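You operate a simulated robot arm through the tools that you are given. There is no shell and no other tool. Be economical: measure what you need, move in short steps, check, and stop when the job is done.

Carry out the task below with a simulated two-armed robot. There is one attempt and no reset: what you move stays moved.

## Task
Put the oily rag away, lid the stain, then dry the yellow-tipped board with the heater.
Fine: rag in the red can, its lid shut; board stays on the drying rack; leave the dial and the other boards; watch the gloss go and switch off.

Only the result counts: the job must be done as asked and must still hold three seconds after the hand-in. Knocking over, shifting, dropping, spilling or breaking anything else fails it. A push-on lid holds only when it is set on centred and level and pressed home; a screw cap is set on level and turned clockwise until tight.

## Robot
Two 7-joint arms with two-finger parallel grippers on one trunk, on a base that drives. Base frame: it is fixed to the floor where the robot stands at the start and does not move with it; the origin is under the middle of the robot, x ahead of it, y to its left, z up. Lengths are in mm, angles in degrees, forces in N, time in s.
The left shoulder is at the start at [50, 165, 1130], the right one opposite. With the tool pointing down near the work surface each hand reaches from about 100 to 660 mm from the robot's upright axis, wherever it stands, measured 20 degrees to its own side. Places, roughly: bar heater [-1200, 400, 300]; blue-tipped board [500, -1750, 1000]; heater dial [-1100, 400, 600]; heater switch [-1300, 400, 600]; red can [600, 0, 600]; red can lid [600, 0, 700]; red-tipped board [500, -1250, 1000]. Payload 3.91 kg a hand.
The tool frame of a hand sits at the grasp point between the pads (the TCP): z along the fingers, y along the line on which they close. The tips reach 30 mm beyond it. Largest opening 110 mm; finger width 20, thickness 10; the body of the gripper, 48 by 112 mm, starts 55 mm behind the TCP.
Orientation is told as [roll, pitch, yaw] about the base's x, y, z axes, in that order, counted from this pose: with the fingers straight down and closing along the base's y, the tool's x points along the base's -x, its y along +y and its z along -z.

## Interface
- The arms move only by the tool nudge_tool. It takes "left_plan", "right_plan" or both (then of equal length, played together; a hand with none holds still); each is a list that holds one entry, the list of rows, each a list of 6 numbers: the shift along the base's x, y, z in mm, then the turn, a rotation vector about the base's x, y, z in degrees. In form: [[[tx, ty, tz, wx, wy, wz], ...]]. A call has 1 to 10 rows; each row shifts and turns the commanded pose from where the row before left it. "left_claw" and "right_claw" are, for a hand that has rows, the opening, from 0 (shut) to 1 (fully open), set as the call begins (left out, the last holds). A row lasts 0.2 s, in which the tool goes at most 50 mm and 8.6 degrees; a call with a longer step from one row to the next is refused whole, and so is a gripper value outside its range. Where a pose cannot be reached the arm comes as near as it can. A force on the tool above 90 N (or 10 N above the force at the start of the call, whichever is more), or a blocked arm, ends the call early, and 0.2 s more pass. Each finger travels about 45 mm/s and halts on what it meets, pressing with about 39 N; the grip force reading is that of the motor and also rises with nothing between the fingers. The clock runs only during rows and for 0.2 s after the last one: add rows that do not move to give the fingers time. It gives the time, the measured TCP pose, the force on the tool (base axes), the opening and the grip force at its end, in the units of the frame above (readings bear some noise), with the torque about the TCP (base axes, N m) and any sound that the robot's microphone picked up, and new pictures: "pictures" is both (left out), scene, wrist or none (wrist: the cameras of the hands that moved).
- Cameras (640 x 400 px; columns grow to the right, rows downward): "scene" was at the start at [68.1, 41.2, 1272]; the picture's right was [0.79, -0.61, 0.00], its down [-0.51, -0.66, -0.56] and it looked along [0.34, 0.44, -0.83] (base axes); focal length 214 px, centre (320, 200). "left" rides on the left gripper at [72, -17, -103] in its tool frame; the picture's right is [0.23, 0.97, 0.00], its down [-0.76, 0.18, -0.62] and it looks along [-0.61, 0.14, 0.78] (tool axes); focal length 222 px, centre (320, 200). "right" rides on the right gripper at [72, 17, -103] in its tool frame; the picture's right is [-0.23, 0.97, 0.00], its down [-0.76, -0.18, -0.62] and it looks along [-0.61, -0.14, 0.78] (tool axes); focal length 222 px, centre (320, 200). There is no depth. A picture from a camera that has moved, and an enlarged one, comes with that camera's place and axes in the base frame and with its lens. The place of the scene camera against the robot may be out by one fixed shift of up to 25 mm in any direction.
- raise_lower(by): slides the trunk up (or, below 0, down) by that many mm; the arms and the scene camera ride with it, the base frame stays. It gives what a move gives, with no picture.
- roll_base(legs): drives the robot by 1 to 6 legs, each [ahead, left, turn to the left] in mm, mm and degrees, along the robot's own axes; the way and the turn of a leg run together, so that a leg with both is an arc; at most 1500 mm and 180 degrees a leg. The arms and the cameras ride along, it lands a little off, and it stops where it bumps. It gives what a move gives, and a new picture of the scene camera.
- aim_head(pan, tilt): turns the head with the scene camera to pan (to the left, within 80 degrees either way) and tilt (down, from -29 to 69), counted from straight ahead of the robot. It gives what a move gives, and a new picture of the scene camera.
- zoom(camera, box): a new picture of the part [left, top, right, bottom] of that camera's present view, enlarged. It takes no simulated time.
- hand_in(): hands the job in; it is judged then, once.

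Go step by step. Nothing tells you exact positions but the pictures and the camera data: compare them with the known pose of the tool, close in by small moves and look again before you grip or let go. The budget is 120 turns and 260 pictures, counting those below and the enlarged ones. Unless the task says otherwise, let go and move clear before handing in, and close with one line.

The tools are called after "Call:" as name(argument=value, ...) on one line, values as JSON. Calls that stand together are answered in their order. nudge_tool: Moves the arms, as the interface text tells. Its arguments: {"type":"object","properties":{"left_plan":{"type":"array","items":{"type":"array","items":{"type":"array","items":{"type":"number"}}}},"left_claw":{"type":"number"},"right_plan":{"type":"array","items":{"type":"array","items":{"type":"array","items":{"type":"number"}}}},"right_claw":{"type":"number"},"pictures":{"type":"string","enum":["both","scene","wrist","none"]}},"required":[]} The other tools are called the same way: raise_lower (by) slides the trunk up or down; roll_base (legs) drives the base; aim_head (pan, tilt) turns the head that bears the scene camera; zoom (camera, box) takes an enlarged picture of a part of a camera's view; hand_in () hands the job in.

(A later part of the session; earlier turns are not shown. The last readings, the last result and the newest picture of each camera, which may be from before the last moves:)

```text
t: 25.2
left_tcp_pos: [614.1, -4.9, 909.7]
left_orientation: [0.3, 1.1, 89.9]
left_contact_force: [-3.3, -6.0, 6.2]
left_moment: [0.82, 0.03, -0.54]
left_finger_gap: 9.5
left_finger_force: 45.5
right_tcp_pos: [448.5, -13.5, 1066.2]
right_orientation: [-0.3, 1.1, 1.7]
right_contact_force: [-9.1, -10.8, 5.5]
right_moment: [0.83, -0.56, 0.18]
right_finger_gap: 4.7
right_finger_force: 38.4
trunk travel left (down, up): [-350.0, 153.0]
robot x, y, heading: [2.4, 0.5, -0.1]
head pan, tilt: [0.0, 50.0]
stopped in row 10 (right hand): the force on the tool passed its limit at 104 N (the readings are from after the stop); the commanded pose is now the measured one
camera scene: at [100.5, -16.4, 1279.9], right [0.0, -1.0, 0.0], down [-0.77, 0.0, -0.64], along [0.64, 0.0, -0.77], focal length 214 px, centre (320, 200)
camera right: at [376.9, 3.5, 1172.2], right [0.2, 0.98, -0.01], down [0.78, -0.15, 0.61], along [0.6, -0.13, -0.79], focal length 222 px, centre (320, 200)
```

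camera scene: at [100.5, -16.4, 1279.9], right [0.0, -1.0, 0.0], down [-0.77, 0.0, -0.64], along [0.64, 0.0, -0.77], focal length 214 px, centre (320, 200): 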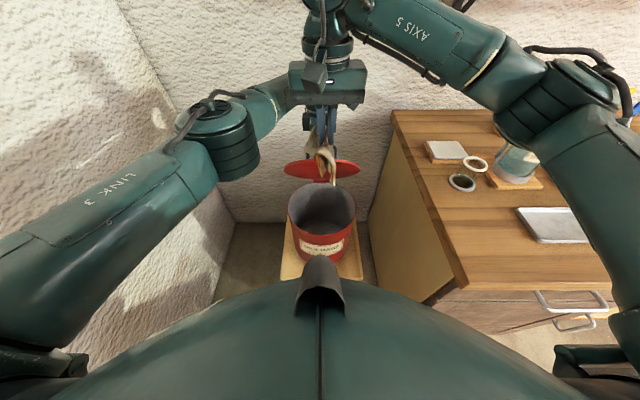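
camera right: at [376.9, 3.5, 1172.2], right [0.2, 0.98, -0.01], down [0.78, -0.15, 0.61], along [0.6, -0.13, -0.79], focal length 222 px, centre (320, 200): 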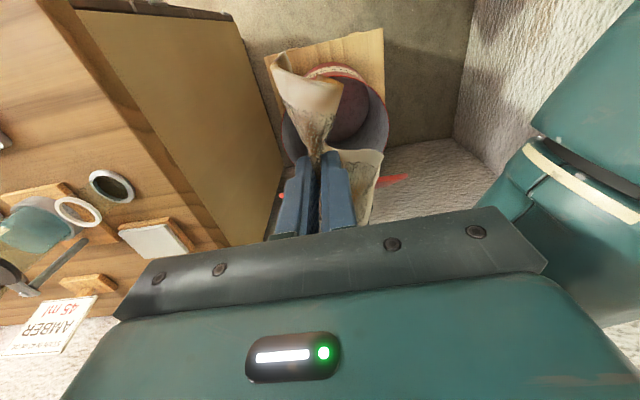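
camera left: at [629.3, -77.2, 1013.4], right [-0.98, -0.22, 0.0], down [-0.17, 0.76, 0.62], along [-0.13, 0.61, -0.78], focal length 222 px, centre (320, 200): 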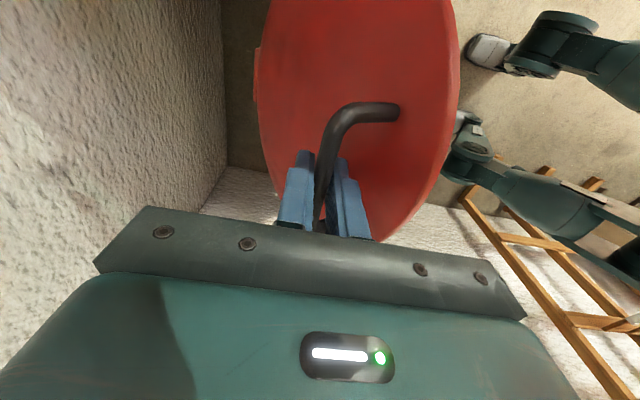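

The right gripper touched the left forearm. I'll back off to −y, lower below the forearm and then come in sideways.

Call:
nudge_tool(right_plan=[[[-5, -30, 0, 0, 0, 0], [0, -45, 0, 0, 0, 0], [0, -20, -20, 0, 0, 0], [5, 0, -45, 0, 0, 0], [5, 0, -45, 0, 0, 0], [5, 0, -40, 0, 0, 0], [5, 0, -20, 0, 0, 0], [0, 0, 0, 0, 0, 0]]])

```text
t: 27.0
left_tcp_pos: [613.2, -4.0, 910.3]
left_orientation: [0.3, 1.1, 90.0]
left_contact_force: [-4.7, -7.2, 9.4]
left_moment: [-0.3, 0.01, -0.59]
left_finger_gap: 9.4
left_finger_force: 45.2
right_tcp_pos: [463.9, -107.8, 894.7]
right_orientation: [-0.3, 1.1, 1.8]
right_contact_force: [0.1, 0.7, 0.3]
right_moment: [-0.05, 0.0, -0.06]
right_finger_gap: 4.6
right_finger_force: 38.9
trunk travel left (down, up): [-350.0, 153.0]
robot x, y, heading: [-2.6, 0.1, -0.2]
head pan, tilt: [0.0, 50.0]
camera scene: at [100.1, -16.5, 1279.9], right [0.0, -1.0, 0.0], down [-0.77, 0.0, -0.64], along [0.64, 0.0, -0.77], focal length 214 px, centre (320, 200)
camera right: at [391.8, -92.0, 1001.8], right [0.2, 0.98, -0.01], down [0.78, -0.15, 0.61], along [0.6, -0.13, -0.79], focal length 222 px, centre (320, 200)
```

scene: 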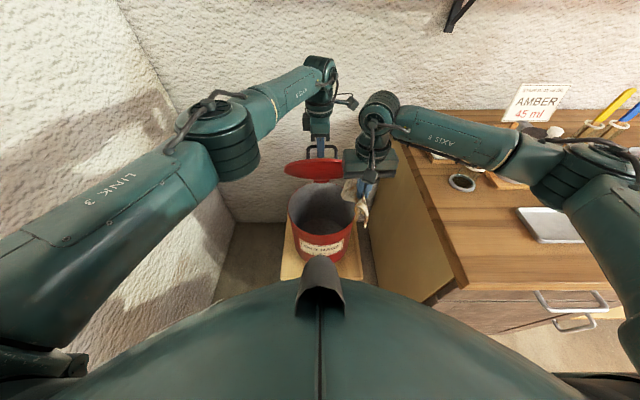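
right: 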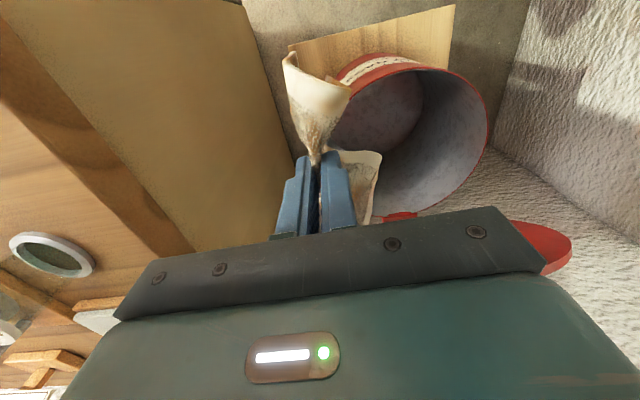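

Clear now. Moving over the can mouth at lower height.

Call:
nudge_tool(right_plan=[[[10, 20, -20, 0, 0, 0], [10, 25, -20, 0, 0, 0], [5, 25, 0, 0, 0, 0], [5, 25, 0, 0, 0, 0], [0, 0, 0, 0, 0, 0]]])

Call:
zoom(camera="scene", box=[240, 60, 430, 270])

```text
t: 28.2
left_tcp_pos: [612.6, -3.0, 910.3]
left_orientation: [0.3, 1.1, 90.0]
left_contact_force: [-4.9, -8.8, 10.1]
left_moment: [-0.12, -0.03, -0.58]
left_finger_gap: 9.4
left_finger_force: 45.2
right_tcp_pos: [492.6, -11.7, 854.2]
right_orientation: [-0.2, 1.0, 1.6]
right_contact_force: [-0.8, 0.4, 0.6]
right_moment: [-0.04, 0.02, -0.03]
right_finger_gap: 4.5
right_finger_force: 39.0
trunk travel left (down, up): [-350.0, 153.0]
robot x, y, heading: [1.6, -3.7, -0.2]
head pan, tilt: [0.0, 50.0]
camera scene: at [100.0, -16.7, 1279.9], right [0.0, -1.0, 0.0], down [-0.77, 0.0, -0.64], along [0.64, 0.0, -0.77], focal length 214 px, centre (320, 200)
camera right: at [421.2, 5.1, 961.0], right [0.2, 0.98, -0.01], down [0.78, -0.15, 0.61], along [0.6, -0.13, -0.79], focal length 222 px, centre (320, 200)
```

scene: 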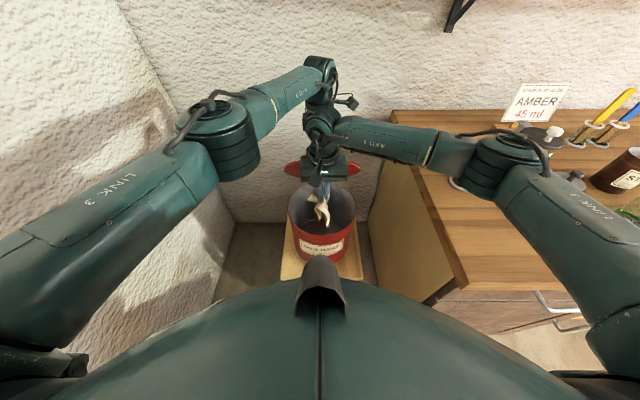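
right: 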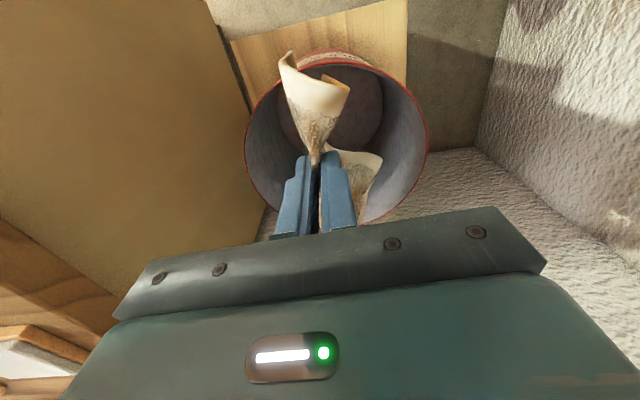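

```text
1.90 times, centred on (335, 165) of scene
camera zoom: at [100.0, -16.7, 1279.9], right [0.0, -1.0, 0.0], down [-0.77, 0.0, -0.64], along [0.64, 0.0, -0.77], focal length 408 px, centre (291, 267)
```

zoom: 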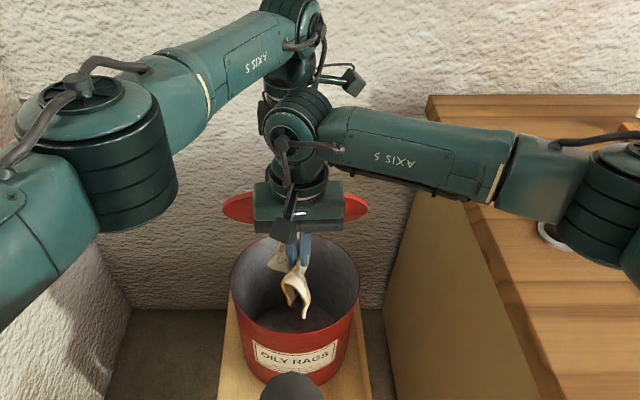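

The rag is over the mouth. Shift 20 mm forward, lower about 115 mm into the can, then look.

Call:
nudge_tool(right_plan=[[[10, 0, -25, 0, 0, 0], [10, 0, -30, 0, 0, 0], [0, 0, -30, 0, 0, 0], [0, 0, -30, 0, 0, 0], [0, 0, 0, 0, 0, 0]]])

```text
t: 29.4
left_tcp_pos: [613.1, -5.2, 908.5]
left_orientation: [0.3, 1.0, 90.0]
left_contact_force: [-4.3, -10.4, 8.7]
left_moment: [0.19, 0.04, -0.57]
left_finger_gap: 9.5
left_finger_force: 45.1
right_tcp_pos: [513.9, -11.4, 740.1]
right_orientation: [-0.3, 0.9, 1.7]
right_contact_force: [0.5, -0.1, -0.9]
right_moment: [-0.02, -0.01, -0.07]
right_finger_gap: 4.4
right_finger_force: 39.2
trunk travel left (down, up): [-350.0, 153.0]
robot x, y, heading: [-1.5, -0.3, -0.1]
head pan, tilt: [0.0, 50.0]
camera scene: at [100.1, -16.8, 1279.9], right [0.0, -1.0, 0.0], down [-0.77, 0.0, -0.64], along [0.64, 0.0, -0.77], focal length 214 px, centre (320, 200)
camera right: at [441.6, 5.3, 846.4], right [0.2, 0.98, -0.01], down [0.78, -0.15, 0.61], along [0.6, -0.13, -0.79], focal length 222 px, centre (320, 200)
```

scene: 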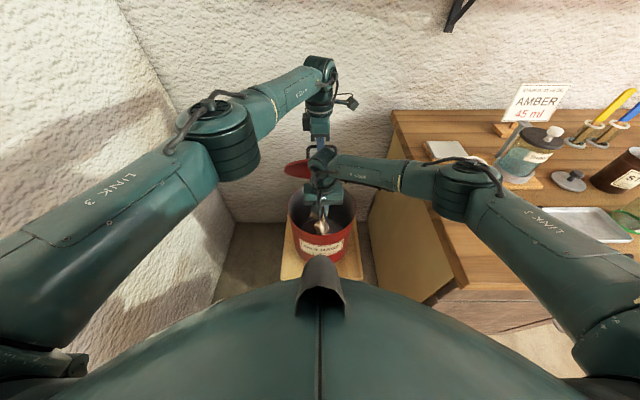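
right: 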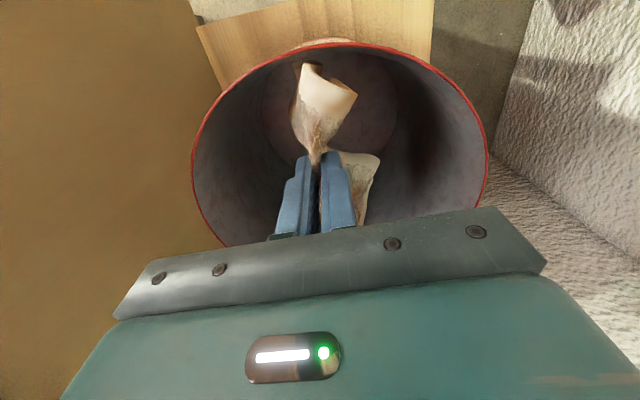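

The rag is inside the can mouth. I'll lower 20 mm more and let go, opening only partly so the fingers stay clear of the walls, then lift a little.

Call:
nudge_tool(right_plan=[[[0, 0, -15, 0, 0, 0], [0, 0, 0, 0, 0, 0]]], pictures="none")

Call:
nudge_tool(right_plan=[[[0, 0, 0, 0, 0, 0], [0, 0, 0, 0, 0, 0], [0, 0, 0, 0, 0, 0], [0, 0, 0, 0, 0, 0], [0, 0, 15, 0, 0, 0], [0, 0, 30, 0, 0, 0], [0, 0, 30, 0, 0, 0], [-5, 0, 30, 0, 0, 0]]], right_claw=0.55, pictures="wrist")

```text
t: 30.0
left_tcp_pos: [613.9, -2.9, 909.6]
left_orientation: [0.2, 1.0, 90.0]
left_contact_force: [5.9, -13.0, 3.5]
left_moment: [0.04, -0.03, -0.59]
left_finger_gap: 9.6
left_finger_force: 45.1
right_tcp_pos: [514.1, -10.5, 725.1]
right_orientation: [-0.3, 1.0, 1.7]
right_contact_force: [0.2, -0.1, -0.4]
right_moment: [-0.04, 0.0, -0.02]
right_finger_gap: 4.5
right_finger_force: 39.1
trunk travel left (down, up): [-350.0, 153.0]
robot x, y, heading: [3.1, -0.5, 0.1]
head pan, tilt: [0.0, 50.0]
```

```text
t: 31.8
left_tcp_pos: [615.4, -3.5, 909.6]
left_orientation: [-0.1, 1.1, 90.0]
left_contact_force: [21.1, -14.4, 13.8]
left_moment: [0.33, -0.11, -0.64]
left_finger_gap: 9.5
left_finger_force: 44.7
right_tcp_pos: [507.3, -12.1, 829.3]
right_orientation: [-0.5, 1.4, 1.8]
right_contact_force: [-21.0, -2.1, -9.1]
right_moment: [0.11, -1.39, 0.05]
right_finger_gap: 60.6
right_finger_force: 0.0
trunk travel left (down, up): [-350.0, 153.0]
robot x, y, heading: [0.6, 0.0, -0.2]
head pan, tilt: [0.0, 50.0]
camera right: at [435.8, 3.7, 935.7], right [0.2, 0.98, -0.01], down [0.78, -0.15, 0.61], along [0.59, -0.13, -0.8], focal length 222 px, centre (320, 200)
```

right: 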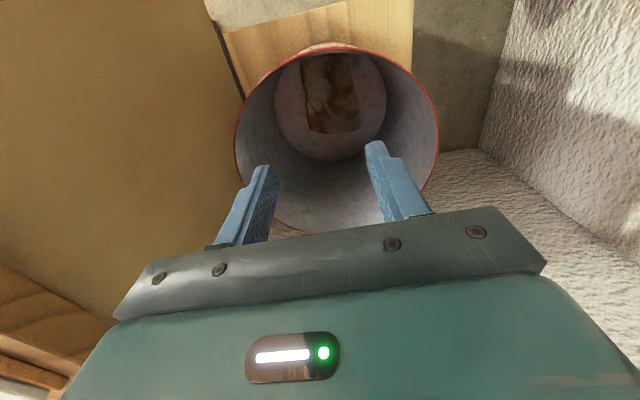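

The rag lies on the can floor. The right wrist is touching the lid lightly, so I'll back it −x first, then −y and up, clear of the left arm.

Call:
nudge_tool(right_plan=[[[-20, 0, 0, 0, 0, 0], [-20, -10, 0, 0, 0, 0], [-10, -40, 0, 0, 0, 0], [0, -48, 0, 0, 0, 0], [0, -48, 0, 0, 0, 0], [0, -30, 30, 0, 0, 0], [0, -20, 40, 0, 0, 0], [-10, -20, 40, 0, 0, 0], [-20, -20, 40, 0, 0, 0], [-20, -20, 40, 0, 0, 0]]], pictures="scene")

```text
t: 34.0
left_tcp_pos: [613.4, -3.7, 909.0]
left_orientation: [0.4, 0.9, 90.0]
left_contact_force: [-3.0, -10.2, 6.2]
left_moment: [0.07, -0.04, -0.59]
left_finger_gap: 9.5
left_finger_force: 45.1
right_tcp_pos: [408.4, -270.5, 1022.4]
right_orientation: [-0.5, 1.1, 1.8]
right_contact_force: [0.0, -0.6, 0.0]
right_moment: [-0.02, 0.01, -0.01]
right_finger_gap: 60.3
right_finger_force: 0.0
trunk travel left (down, up): [-350.0, 153.0]
robot x, y, heading: [-3.0, 3.0, -0.1]
head pan, tilt: [0.0, 50.0]
camera scene: at [100.7, -16.8, 1279.8], right [0.0, -1.0, 0.0], down [-0.77, 0.0, -0.64], along [0.64, 0.0, -0.77], focal length 214 px, centre (320, 200)
```

scene: 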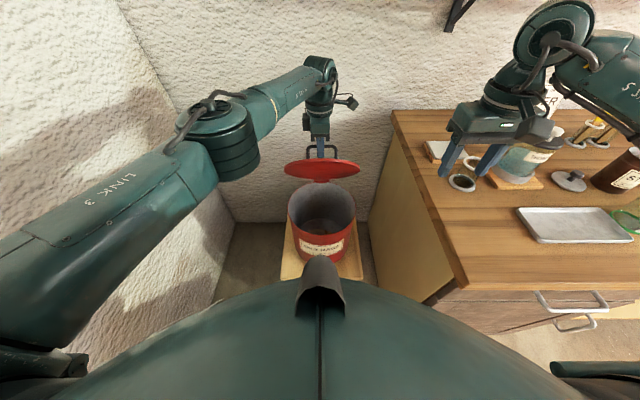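

Hand is clear. Now I lower the lid back along the same arc.

Call:
nudge_tool(left_plan=[[[-14, 0, -6, 0, 0, 0], [-13, 0, -7, 0, 0, 0], [-12, 0, -8, 0, 0, 0], [-13, 0, -9, 0, 0, 0], [-13.5, 0, -10, 0, 0, 0], [-12.5, 0, -11.5, 0, 0, 0], [-11.5, 0, -12.5, 0, 0, 0], [-10, 0, -13, 0, 0, 0], [-9, 0, -14, 0, 0, 0], [0, 0, 0, 0, 0, 0]]], pictures="none")

Call:
nudge_tool(left_plan=[[[-8, 0, -15, 0, 0, 0], [-7, 0, -15, 0, 0, 0], [-5, 0, -16, 0, 0, 0], [-3, 0, -13, 0, 0, 0], [0, 0, 0, 0, 0, 0]]])

```text
t: 36.2
left_tcp_pos: [504.5, -3.2, 812.4]
left_orientation: [0.7, 0.9, 90.1]
left_contact_force: [4.9, -7.6, -5.3]
left_moment: [-0.06, 0.03, -0.25]
left_finger_gap: 9.4
left_finger_force: 45.0
right_tcp_pos: [410.5, -270.2, 1020.5]
right_orientation: [-0.2, 1.0, 1.7]
right_contact_force: [0.4, 0.1, -0.1]
right_moment: [0.02, 0.01, -0.01]
right_finger_gap: 60.6
right_finger_force: 0.1
trunk travel left (down, up): [-350.0, 153.0]
robot x, y, heading: [-1.4, -3.2, 0.1]
head pan, tilt: [0.0, 50.0]
```

```text
t: 37.4
left_tcp_pos: [481.4, -3.7, 757.1]
left_orientation: [0.6, 1.1, 90.0]
left_contact_force: [-6.6, -4.9, 0.9]
left_moment: [0.01, -0.03, 0.05]
left_finger_gap: 9.2
left_finger_force: 45.0
right_tcp_pos: [408.7, -270.3, 1022.7]
right_orientation: [-0.4, 1.1, 1.7]
right_contact_force: [0.4, -0.6, 0.4]
right_moment: [-0.02, -0.02, 0.03]
right_finger_gap: 60.4
right_finger_force: 0.0
trunk travel left (down, up): [-350.0, 153.0]
robot x, y, heading: [-3.2, -1.2, -0.2]
head pan, tilt: [0.0, 50.0]
camera scene: at [100.8, -16.1, 1279.8], right [0.0, -1.0, 0.0], down [-0.77, 0.0, -0.64], along [0.64, 0.0, -0.77], focal length 214 px, centre (320, 200)
camera left: at [499.4, -73.5, 862.9], right [-0.97, -0.23, 0.01], down [-0.17, 0.77, 0.61], along [-0.15, 0.59, -0.79], focal length 222 px, centre (320, 200)
```

scene: 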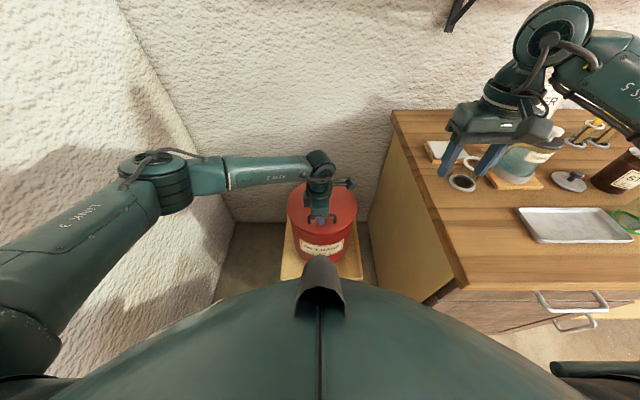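
left: 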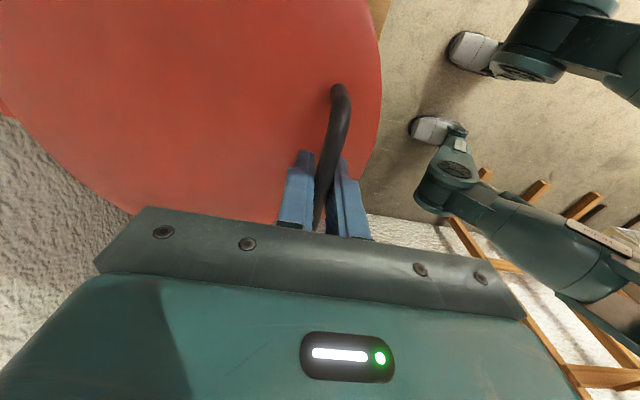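

Lid is back down. A small press down, then open and retreat upwards.

Call:
nudge_tool(left_plan=[[[0, 0, -4, 0, 0, 0], [0, 0, 0, 0, 0, 0]]], pictures="none")

Call:
nudge_tool(left_plan=[[[0, 0, 2, 0, 0, 0], [0, 0, 0, 0, 0, 0], [0, 0, 0, 0, 0, 0], [0, 0, 0, 0, 0, 0], [0, 0, 30, 0, 0, 0], [0, 0, 45, 0, 0, 0], [0, 0, 45, 0, 0, 0], [-20, 0, 45, 0, 0, 0], [-20, 20, 35, 0, 0, 0], [-20, 20, 20, 0, 0, 0]]], left_claw=0.5)

Call:
zoom(camera="scene", box=[250, 140, 410, 270])

```text
t: 38.0
left_tcp_pos: [480.1, -3.6, 755.3]
left_orientation: [0.5, 1.1, 89.8]
left_contact_force: [-15.0, -5.3, 2.1]
left_moment: [0.07, -0.05, 0.06]
left_finger_gap: 9.7
left_finger_force: 45.0
right_tcp_pos: [407.9, -270.4, 1021.5]
right_orientation: [-0.4, 1.0, 1.6]
right_contact_force: [0.2, 0.5, 0.2]
right_moment: [0.01, 0.03, 0.01]
right_finger_gap: 60.6
right_finger_force: 0.0
trunk travel left (down, up): [-350.0, 153.0]
robot x, y, heading: [-0.2, 0.9, -0.5]
head pan, tilt: [0.0, 50.0]
```

```text
t: 40.2
left_tcp_pos: [423.6, 38.8, 975.2]
left_orientation: [0.4, 1.1, 90.0]
left_contact_force: [-0.3, -0.1, 0.7]
left_moment: [0.01, -0.01, 0.01]
left_finger_gap: 54.9
left_finger_force: 0.1
right_tcp_pos: [410.0, -268.5, 1021.5]
right_orientation: [-0.5, 1.2, 1.7]
right_contact_force: [-0.1, 0.5, -0.2]
right_moment: [0.03, 0.0, 0.0]
right_finger_gap: 60.6
right_finger_force: 0.0
trunk travel left (down, up): [-350.0, 153.0]
robot x, y, heading: [-4.6, 1.1, -0.3]
head pan, tilt: [0.0, 50.0]
camera scene: at [101.2, -15.5, 1279.7], right [0.0, -1.0, 0.0], down [-0.77, 0.0, -0.64], along [0.64, 0.0, -0.77], focal length 214 px, centre (320, 200)
camera left: at [441.0, -32.2, 1080.5], right [-0.97, -0.23, 0.01], down [-0.17, 0.77, 0.61], along [-0.15, 0.59, -0.79], focal length 222 px, centre (320, 200)
```

scene: 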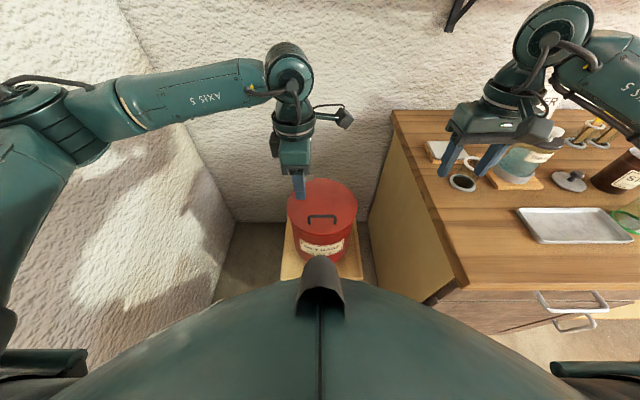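
left: 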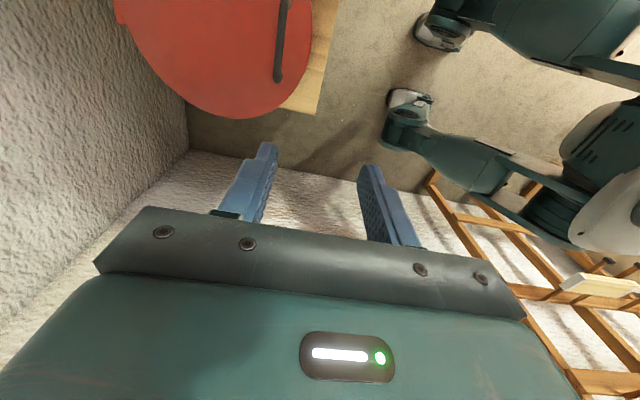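

```text
3.08 times, centred on (330, 205) of scene
camera zoom: at [101.2, -15.5, 1279.7], right [0.0, -1.0, 0.0], down [-0.77, 0.0, -0.64], along [0.64, 0.0, -0.77], focal length 660 px, centre (289, 185)
```

zoom: 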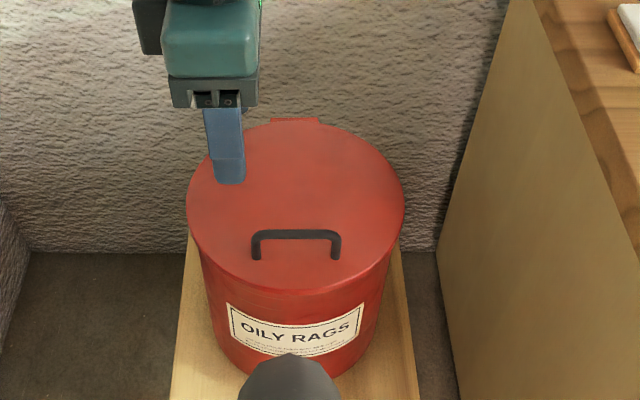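

The rag is in and the can is shut. Next I raise both hands, undo the left yaw, back off a little and strafe right to face the stain tin.

Call:
nudge_tool(right_plan=[[[-10, 0, 20, 0, 0, 0], [-20, 0, 30, 0, 0, 0], [-20, 0, 30, 0, 0, 0], [-20, 0, 30, 0, 0, 0], [-20, 0, 30, 0, 0, 0], [-20, -10, 0, 0, 0, 0], [0, 0, 0, 0, 0, 0], [0, 0, 0, 0, 0, 0], [0, 0, 0, 0, 0, 0], [0, 0, 0, 0, 0, 0]]], left_plan=[[[0, 5, 20, 0, 0, -8.5], [-10, 10, 20, 0, 0, -8.5], [-10, 10, 20, 0, 0, -8.5], [-10, 10, 20, 0, 0, -8.5], [-10, 10, 20, 0, 0, -8.5], [-10, 10, 20, 0, 0, -8.5], [-10, 10, 20, 0, 0, -8.5], [-10, 10, 20, 0, 0, -8.5], [-10, 10, 20, 0, 0, -8.5], [-10, 10, 0, 0, 0, -8.5]]], pictures="none")

Call:
roll_base(legs=[[-80, 0, 0], [0, -450, 0]])

Call:
aim_head(pan=-10, tilt=45)

Call:
zoom(camera="right", box=[0, 0, 640, 300])

```text
t: 42.4
left_tcp_pos: [332.7, 132.8, 1154.8]
left_orientation: [0.3, 1.0, 5.0]
left_contact_force: [0.1, 0.5, 0.5]
left_moment: [-0.05, -0.01, 0.01]
left_finger_gap: 55.2
left_finger_force: 0.0
right_tcp_pos: [298.1, -277.8, 1160.7]
right_orientation: [-0.5, 1.2, 1.7]
right_contact_force: [-0.1, -0.3, 0.5]
right_moment: [0.0, -0.02, -0.02]
right_finger_gap: 60.5
right_finger_force: 0.1
trunk travel left (down, up): [-350.0, 153.0]
robot x, y, heading: [2.8, -1.0, -0.2]
head pan, tilt: [0.0, 50.0]
```

```text
t: 47.6
left_tcp_pos: [251.3, -318.4, 1155.9]
left_orientation: [0.4, 1.1, 5.0]
left_contact_force: [0.4, -0.7, 0.4]
left_moment: [0.02, -0.03, -0.01]
left_finger_gap: 55.0
left_finger_force: 0.1
right_tcp_pos: [218.9, -729.3, 1159.7]
right_orientation: [-0.4, 1.1, 1.5]
right_contact_force: [0.0, -0.3, -0.3]
right_moment: [-0.02, 0.01, -0.01]
right_finger_gap: 60.5
right_finger_force: 0.0
trunk travel left (down, up): [-350.0, 153.0]
robot x, y, heading: [-83.4, -447.4, -0.2]
head pan, tilt: [0.0, 50.0]
camera scene: at [20.4, -466.2, 1279.7], right [0.0, -1.0, 0.0], down [-0.77, 0.0, -0.64], along [0.64, 0.0, -0.77], focal length 214 px, centre (320, 200)
```

scene: 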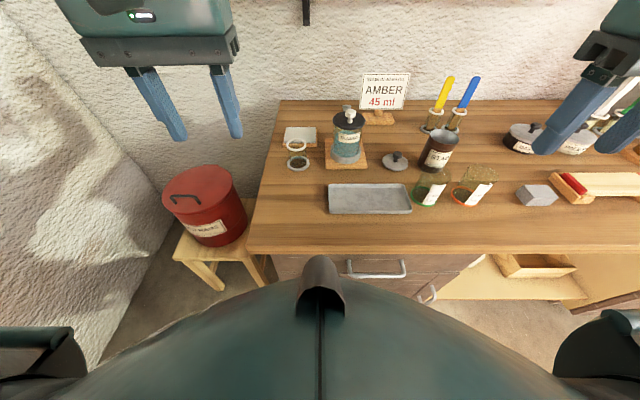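

```text
t: 48.3
left_tcp_pos: [252.0, -318.1, 1155.6]
left_orientation: [0.4, 1.2, 5.1]
left_contact_force: [-0.1, -0.2, 0.5]
left_moment: [0.0, 0.0, -0.01]
left_finger_gap: 54.9
left_finger_force: 0.0
right_tcp_pos: [219.5, -727.6, 1160.2]
right_orientation: [-0.4, 1.0, 1.6]
right_contact_force: [0.2, 0.6, 0.1]
right_moment: [0.02, -0.01, 0.0]
right_finger_gap: 60.6
right_finger_force: 0.0
trunk travel left (down, up): [-350.0, 153.0]
robot x, y, heading: [-78.7, -449.0, -0.4]
head pan, tilt: [-10.0, 45.0]
camera scene: at [23.4, -480.1, 1286.6], right [-0.18, -0.98, 0.0], down [-0.7, 0.12, -0.71], along [0.7, -0.12, -0.71], focal length 214 px, centre (320, 200)
```

scene: 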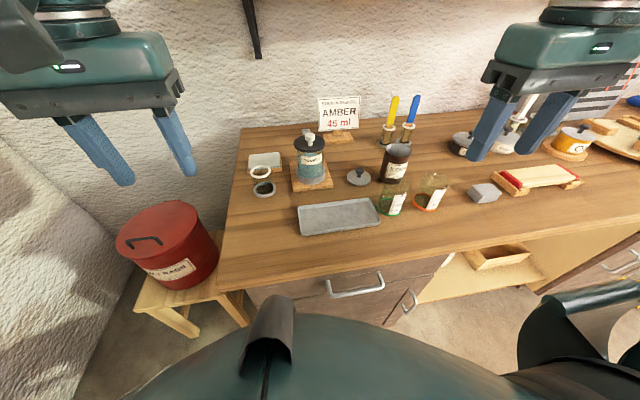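

```text
1.00 times, centred on (320, 150) of right (not enlarged: the box is as wide or as high as the picture)
camera zoom: at [147.8, -712.2, 1265.9], right [0.2, 0.98, -0.01], down [0.78, -0.15, 0.61], along [0.6, -0.13, -0.79], focal length 222 px, centre (320, 250)
```

zoom: 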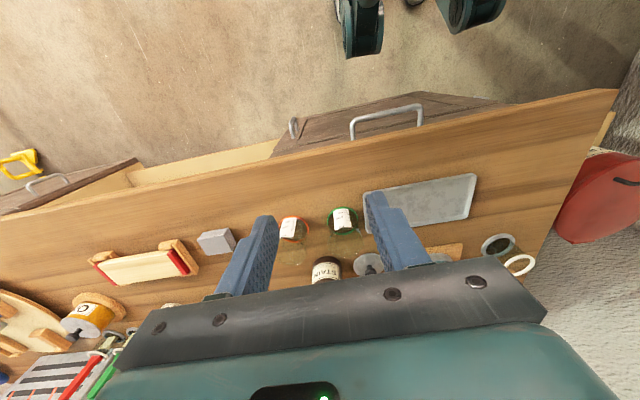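

I see the lid lying left of the open STAIN tin. I'll enlarge this area.

Call:
zoom(camera="scene", box=[240, 80, 480, 230])

Call:
zoom(camera="scene", box=[440, 60, 640, 200])

```text
2.67 times, centred on (360, 155) of scene
camera zoom: at [23.4, -480.1, 1286.6], right [-0.18, -0.98, 0.0], down [-0.7, 0.12, -0.71], along [0.7, -0.12, -0.71], focal length 572 px, centre (213, 320)
```

zoom: 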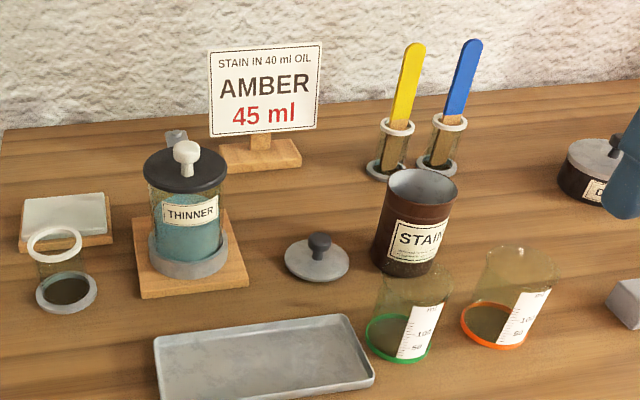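

```text
2.86 times, centred on (540, 130) of scene
camera zoom: at [23.4, -480.1, 1286.6], right [-0.18, -0.98, 0.0], down [-0.7, 0.12, -0.71], along [0.7, -0.12, -0.71], focal length 613 px, centre (-309, 400)
```

zoom: 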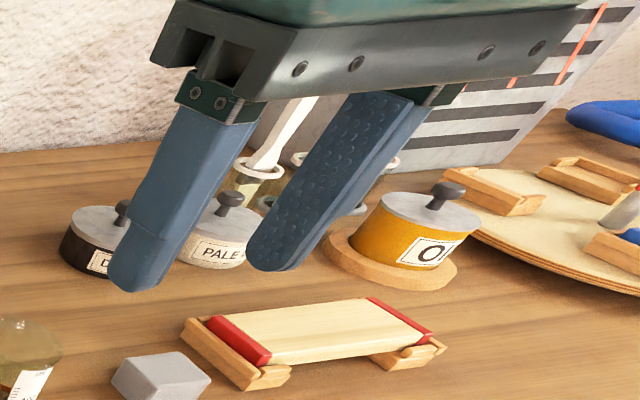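

The lid (with knob) lies at about (512,−675) and the tin at about (505,−785), rim z ≈ 960. I'll drive a bit closer and further right to bring both well within the right hand's reach.

Call:
roll_base(legs=[[60, -130, 0]])

Call:
nudge_tool(right_plan=[[[20, 15, 0, 0, 0, -8.5], [20, 15, 0, 0, 0, -8.5], [20, 20, 0, 0, 0, -8.5], [20, 20, 0, 0, 0, -8.5], [20, 20, 0, 0, 0, -8.5], [20, 20, 0, 0, 0, -8.5], [20, 20, 0, 0, 0, -8.5], [20, 20, 0, 0, 0, -8.5], [20, 20, 0, 0, 0, -8.5], [20, 10, 0, 0, 0, -8.5]]], pictures="wrist")

```text
t: 50.1
left_tcp_pos: [307.2, -440.9, 1156.4]
left_orientation: [0.4, 1.0, 5.1]
left_contact_force: [-0.3, 0.4, -0.7]
left_moment: [-0.01, -0.02, -0.02]
left_finger_gap: 54.8
left_finger_force: 0.0
right_tcp_pos: [276.5, -853.1, 1160.2]
right_orientation: [-0.5, 1.1, 1.9]
right_contact_force: [0.2, 0.0, -0.4]
right_moment: [-0.02, 0.02, -0.02]
right_finger_gap: 60.5
right_finger_force: 0.1
trunk travel left (down, up): [-350.0, 153.0]
robot x, y, heading: [-24.0, -576.5, -0.0]
head pan, tilt: [-10.0, 45.0]
stopped in leg 1: the robot was blocked; the commanded pose is now the measured one
camera scene: at [79.8, -604.8, 1286.7], right [-0.17, -0.98, 0.0], down [-0.7, 0.12, -0.71], along [0.7, -0.12, -0.71], focal length 214 px, centre (320, 200)
```

scene: 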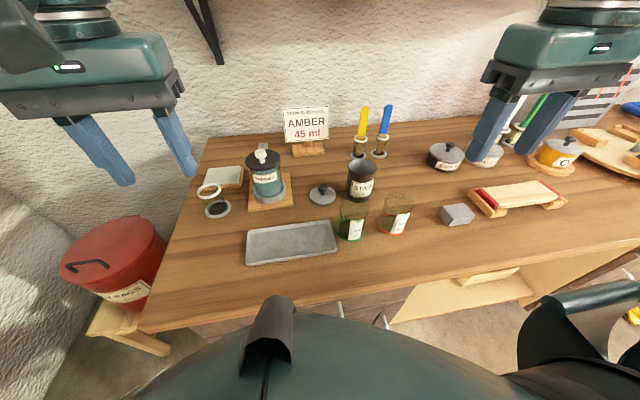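

```text
t: 52.3
left_tcp_pos: [308.9, -442.2, 1156.7]
left_orientation: [0.4, 1.1, 5.3]
left_contact_force: [0.3, 0.8, 0.4]
left_moment: [0.01, 0.03, -0.01]
left_finger_gap: 54.7
left_finger_force: 0.1
right_tcp_pos: [476.2, -671.8, 1160.6]
right_orientation: [-0.5, 1.1, -83.3]
right_contact_force: [-0.1, 0.5, -0.4]
right_moment: [0.0, -0.04, -0.01]
right_finger_gap: 60.2
right_finger_force: 0.1
trunk travel left (down, up): [-350.0, 153.0]
robot x, y, heading: [-24.4, -571.3, -0.0]
head pan, tilt: [-10.0, 45.0]
camera right: at [486.2, -599.2, 1266.2], right [0.99, -0.11, -0.01], down [-0.08, -0.79, 0.61], along [-0.08, -0.6, -0.79], focal length 222 px, centre (320, 200)
```

right: 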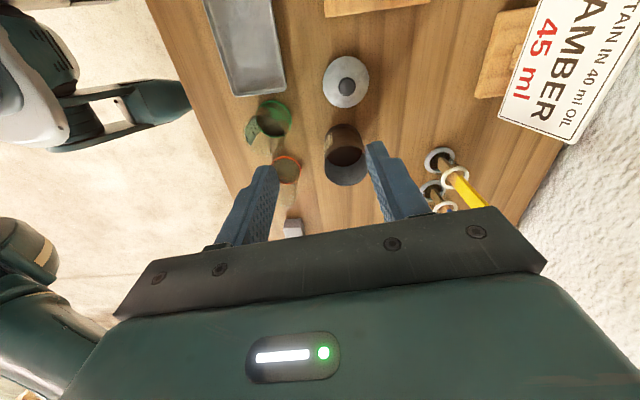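

Lid centre ≈ (516,−668), tin mouth ≈ (505,−770). Moving down above the lid knob.

Call:
nudge_tool(right_plan=[[[10, 1, -45, 0, 0, -6.5], [10, 1, -45, 0.5, -1, 0], [10, 1, -45, 0, 0, 0], [9, 0, -45, 0, 0, 0], [0, 0, 0, 0, 0, 0]]], pictures="both")

```text
t: 53.5
left_tcp_pos: [307.5, -441.9, 1156.1]
left_orientation: [0.4, 1.0, 5.2]
left_contact_force: [-0.3, 0.0, -0.3]
left_moment: [-0.02, -0.01, -0.02]
left_finger_gap: 55.1
left_finger_force: 0.0
right_tcp_pos: [515.9, -670.1, 979.7]
right_orientation: [0.7, 1.6, -89.6]
right_contact_force: [-0.1, 0.4, -0.3]
right_moment: [0.02, 0.01, 0.02]
right_finger_gap: 60.5
right_finger_force: 0.1
trunk travel left (down, up): [-350.0, 153.0]
robot x, y, heading: [-21.7, -575.4, -0.0]
head pan, tilt: [-10.0, 45.0]
camera scene: at [79.9, -605.0, 1286.7], right [-0.17, -0.98, 0.0], down [-0.7, 0.12, -0.71], along [0.7, -0.12, -0.71], focal length 214 px, centre (320, 200)
camera right: at [530.6, -599.8, 1086.4], right [0.98, -0.22, 0.01], down [-0.18, -0.78, 0.6], along [-0.13, -0.59, -0.8], focal length 222 px, centre (320, 200)
```

scene: 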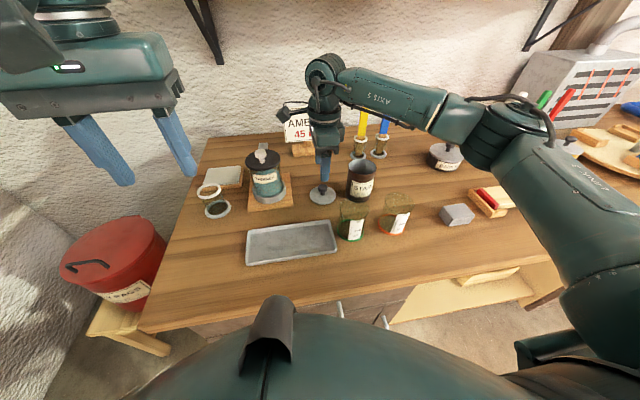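
right: 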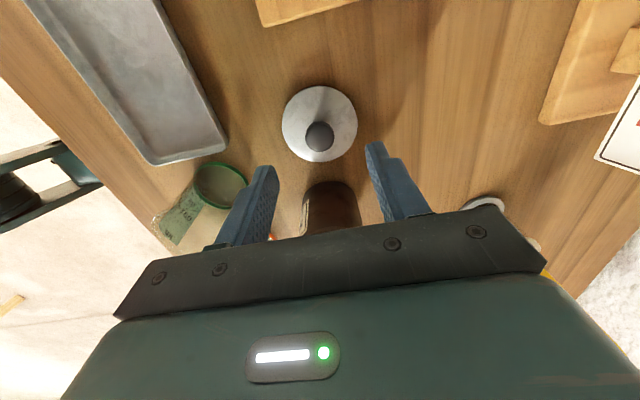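

Well aligned with the lid (centre (516,−669)). I level the hand and descend to the knob (~z 900), watching for contact.

Call:
nudge_tool(right_plan=[[[0, 1, -40, -1.6, 0.7, 0], [0, 0, -25, 0, 0, 0], [0, 0, -5, 0, 0, 0], [0, 0, -3, 0, 0, 0], [0, 0, -2, 0, 0, 0], [0, 0, 0, 0, 0, 0]]], pictures="wrist")

Call:
zoom(camera="scene", box=[240, 100, 440, 230])

```text
t: 54.9
left_tcp_pos: [308.6, -442.9, 1155.2]
left_orientation: [0.4, 1.1, 5.1]
left_contact_force: [0.3, 0.6, -0.1]
left_moment: [0.02, -0.03, -0.02]
left_finger_gap: 55.1
left_finger_force: 0.1
right_tcp_pos: [514.7, -668.3, 903.4]
right_orientation: [-0.2, 0.0, -89.6]
right_contact_force: [0.2, 0.1, 0.2]
right_moment: [0.02, 0.0, 0.0]
right_finger_gap: 60.7
right_finger_force: 0.1
trunk travel left (down, up): [-350.0, 153.0]
robot x, y, heading: [-23.2, -573.6, 0.2]
head pan, tilt: [-10.0, 45.0]
camera right: at [530.8, -595.4, 1008.5], right [0.98, -0.22, 0.0], down [-0.17, -0.76, 0.62], along [-0.14, -0.61, -0.78], focal length 222 px, centre (320, 200)
```

right: 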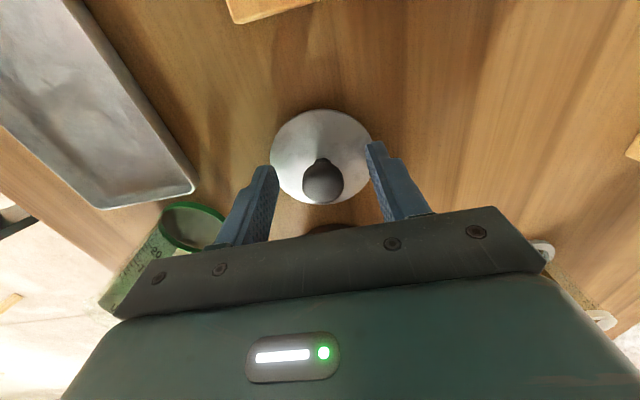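

```text
3.08 times, centred on (340, 165) of scene
camera zoom: at [80.1, -605.1, 1286.6], right [-0.17, -0.98, 0.0], down [-0.7, 0.12, -0.71], along [0.7, -0.12, -0.71], focal length 660 px, centre (258, 308)
```

zoom: 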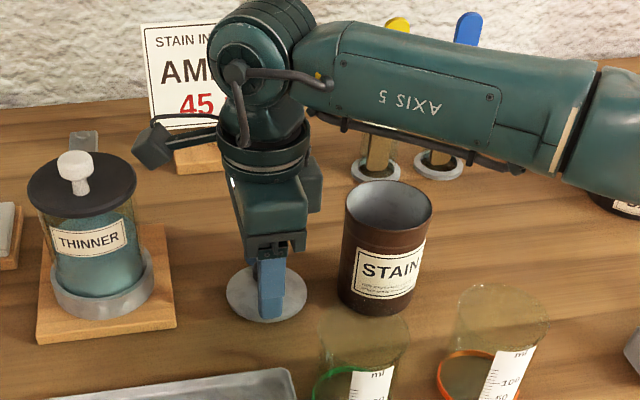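

The knob is centred between the fingers at z ≈ 898. Lower 3 mm and close.

Call:
nudge_tool(right_plan=[[[0, -0.5, -3, 0, 0, 0], [0, 0, 0, 0, 0, 0], [0, 0, 0, 0, 0, 0], [0, 0, 0, 0, 0, 0], [0, 0, 0, 0, 0, 0]]], right_claw=0, pictures="wrist")

```text
t: 56.1
left_tcp_pos: [309.9, -441.3, 1156.2]
left_orientation: [0.4, 0.9, 5.3]
left_contact_force: [-0.6, -0.3, 0.4]
left_moment: [-0.04, 0.02, -0.01]
left_finger_gap: 55.0
left_finger_force: 0.0
right_tcp_pos: [515.3, -669.7, 900.7]
right_orientation: [0.0, 0.1, -89.8]
right_contact_force: [0.5, 0.7, -0.2]
right_moment: [-0.01, 0.0, 0.02]
right_finger_gap: 22.8
right_finger_force: 38.7
trunk travel left (down, up): [-350.0, 153.0]
robot x, y, heading: [-27.7, -575.8, 0.3]
head pan, tilt: [-10.0, 45.0]
camera right: at [531.4, -596.0, 1006.1], right [0.98, -0.22, 0.0], down [-0.17, -0.76, 0.62], along [-0.14, -0.61, -0.78], focal length 222 px, centre (320, 200)
```

right: 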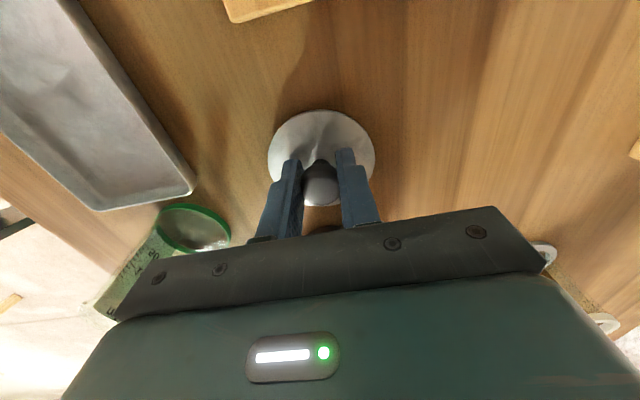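

Knob held. Lift 140 mm and look at the tin mouth.

Call:
nudge_tool(right_plan=[[[0, 0, 20, 0, 0, 0], [0, 0, 40, 0, 0, 0], [0, 0, 40, 0, 0, 0], [0, 0, 45, 0, 0, 0], [0, 0, 0, 0, 0, 0]]])

Call:
zoom(camera="right", box=[220, 80, 420, 240])

Call:
zoom(camera="scene", box=[280, 80, 440, 230])

```text
t: 57.3
left_tcp_pos: [308.6, -441.9, 1154.9]
left_orientation: [0.4, 1.1, 5.2]
left_contact_force: [1.2, -0.5, 0.3]
left_moment: [-0.03, 0.0, -0.01]
left_finger_gap: 55.0
left_finger_force: 0.0
right_tcp_pos: [516.0, -668.3, 1046.7]
right_orientation: [-0.1, 0.1, -89.5]
right_contact_force: [1.0, -0.6, -0.1]
right_moment: [0.02, -0.01, 0.01]
right_finger_gap: 22.4
right_finger_force: 39.2
trunk travel left (down, up): [-350.0, 153.0]
robot x, y, heading: [-28.4, -576.9, 0.1]
head pan, tilt: [-10.0, 45.0]
camera scene: at [80.2, -605.2, 1286.6], right [-0.17, -0.98, 0.0], down [-0.7, 0.12, -0.71], along [0.7, -0.12, -0.71], focal length 214 px, centre (320, 200)
camera right: at [531.9, -595.3, 1151.0], right [0.98, -0.22, 0.0], down [-0.17, -0.76, 0.62], along [-0.14, -0.61, -0.78], focal length 222 px, centre (320, 200)
```

scene: 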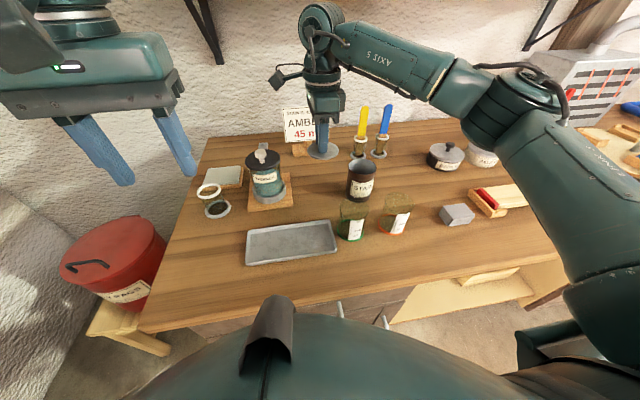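
right: 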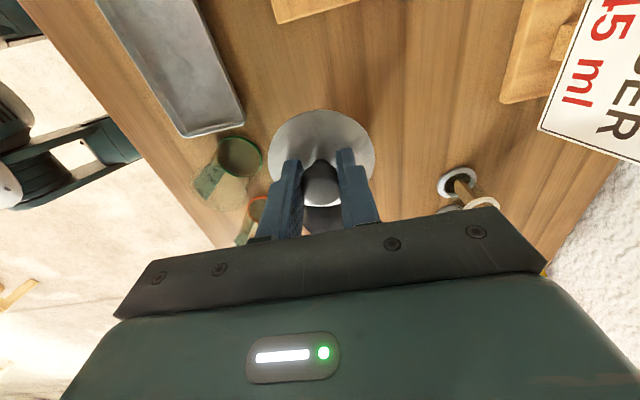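

```text
2.50 times, centred on (320, 160) of right
camera zoom: at [531.9, -595.3, 1151.0], right [0.98, -0.22, 0.0], down [-0.17, -0.76, 0.62], along [-0.14, -0.61, -0.78], focal length 555 px, centre (320, 300)
```

zoom: 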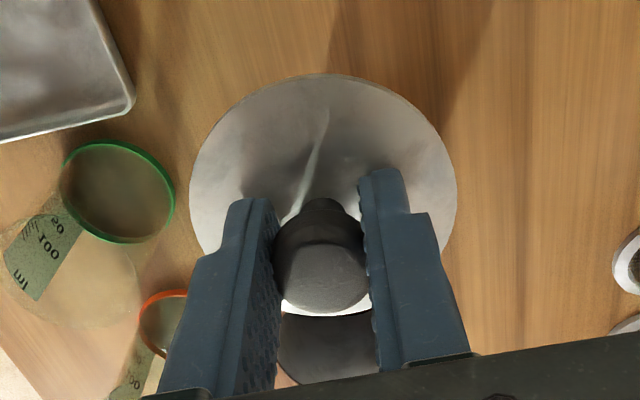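

```text
2.67 times, centred on (360, 155) of scene
camera zoom: at [80.2, -605.2, 1286.6], right [-0.17, -0.98, 0.0], down [-0.7, 0.12, -0.71], along [0.7, -0.12, -0.71], focal length 572 px, centre (213, 320)
```

zoom: 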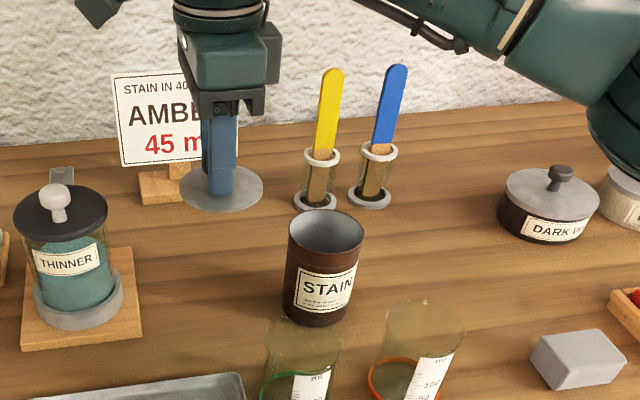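

To measure the tin mouth without occlusion, I'll pass the hand over to beyond it (y −830) at height and look back.

Call:
nudge_tool(right_plan=[[[0, -40, 0, 0, 0, 0], [0, -45, 0, 0, 0, 0], [0, -45, 0, 0, 0, 0], [0, -32, 0, 0, 0, 0], [0, 0, 0, 0, 0, 0]]], pictures="none")

Call:
zoom(camera="right", box=[200, 0, 440, 200])

```text
t: 58.5
left_tcp_pos: [307.7, -442.1, 1156.4]
left_orientation: [0.4, 1.1, 5.2]
left_contact_force: [-0.3, -0.3, 0.2]
left_moment: [0.0, 0.02, 0.03]
left_finger_gap: 55.1
left_finger_force: 0.1
right_tcp_pos: [517.5, -830.0, 1046.6]
right_orientation: [-0.1, 0.0, -89.6]
right_contact_force: [-0.2, -0.3, -1.0]
right_moment: [0.01, 0.02, -0.01]
right_finger_gap: 22.7
right_finger_force: 38.9
trunk travel left (down, up): [-350.0, 153.0]
robot x, y, heading: [-24.4, -580.2, -0.0]
head pan, tilt: [-10.0, 45.0]
```

```text
2.00 times, centred on (320, 100) of right
camera zoom: at [533.5, -757.5, 1150.7], right [0.98, -0.22, 0.0], down [-0.17, -0.76, 0.62], along [-0.14, -0.61, -0.78], focal length 444 px, centre (320, 400)
```

zoom: 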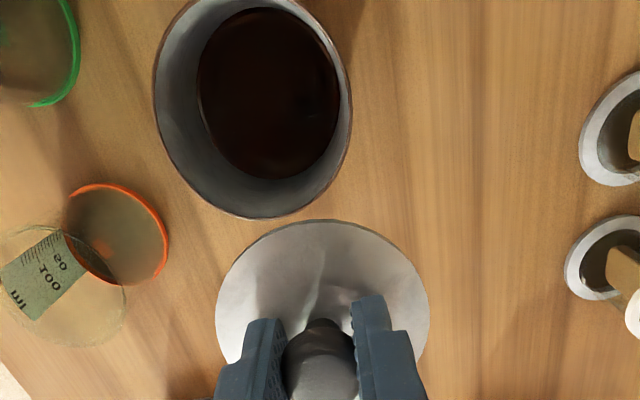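

Tin mouth fits at ≈ (505,−771), rim z ≈ 950–956; lid radius matches. I'll move the lid above the mouth and descend to just short of the rim.

Call:
nudge_tool(right_plan=[[[-6, 30, 0, 0, 0, 0], [-6.5, 29.5, 0, 0, 0, 0], [0, 0, -20, 0, 0, 0], [0, 0, -15, 0, 0, 0], [0, 0, 0, 0, 0, 0]]], pictures="none")

Call:
zoom(camera="right", box=[200, 60, 440, 240])

Call:
zoom(camera="scene", box=[300, 110, 420, 220])

```text
t: 59.7
left_tcp_pos: [308.8, -443.1, 1156.8]
left_orientation: [0.5, 1.0, 5.2]
left_contact_force: [-0.7, -0.4, 1.0]
left_moment: [0.07, 0.02, 0.02]
left_finger_gap: 55.3
left_finger_force: 0.0
right_tcp_pos: [501.8, -773.0, 1011.0]
right_orientation: [-0.1, 0.0, -89.6]
right_contact_force: [0.1, -0.2, 0.2]
right_moment: [0.0, 0.02, 0.0]
right_finger_gap: 22.3
right_finger_force: 38.9
trunk travel left (down, up): [-350.0, 153.0]
robot x, y, heading: [-25.0, -576.1, 0.3]
head pan, tilt: [-10.0, 45.0]
```

```text
2.22 times, centred on (320, 150) of right
camera zoom: at [518.5, -699.5, 1116.1], right [0.98, -0.22, 0.0], down [-0.17, -0.76, 0.62], along [-0.14, -0.61, -0.78], focal length 494 px, centre (320, 311)
```

zoom: 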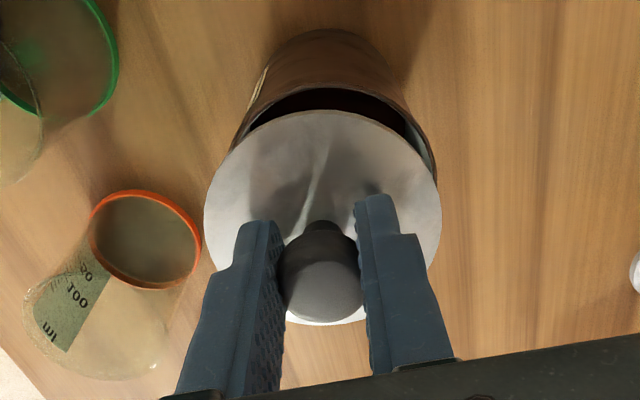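

```text
3.64 times, centred on (360, 165) of scene
camera zoom: at [80.1, -605.1, 1286.6], right [-0.17, -0.98, 0.0], down [-0.7, 0.12, -0.71], along [0.7, -0.12, -0.71], focal length 780 px, centre (174, 327)
```

zoom: 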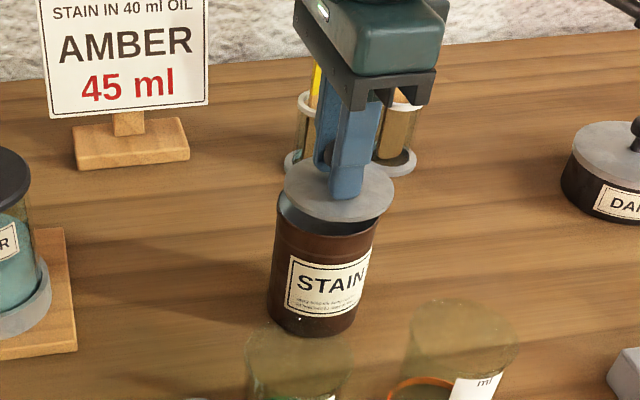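

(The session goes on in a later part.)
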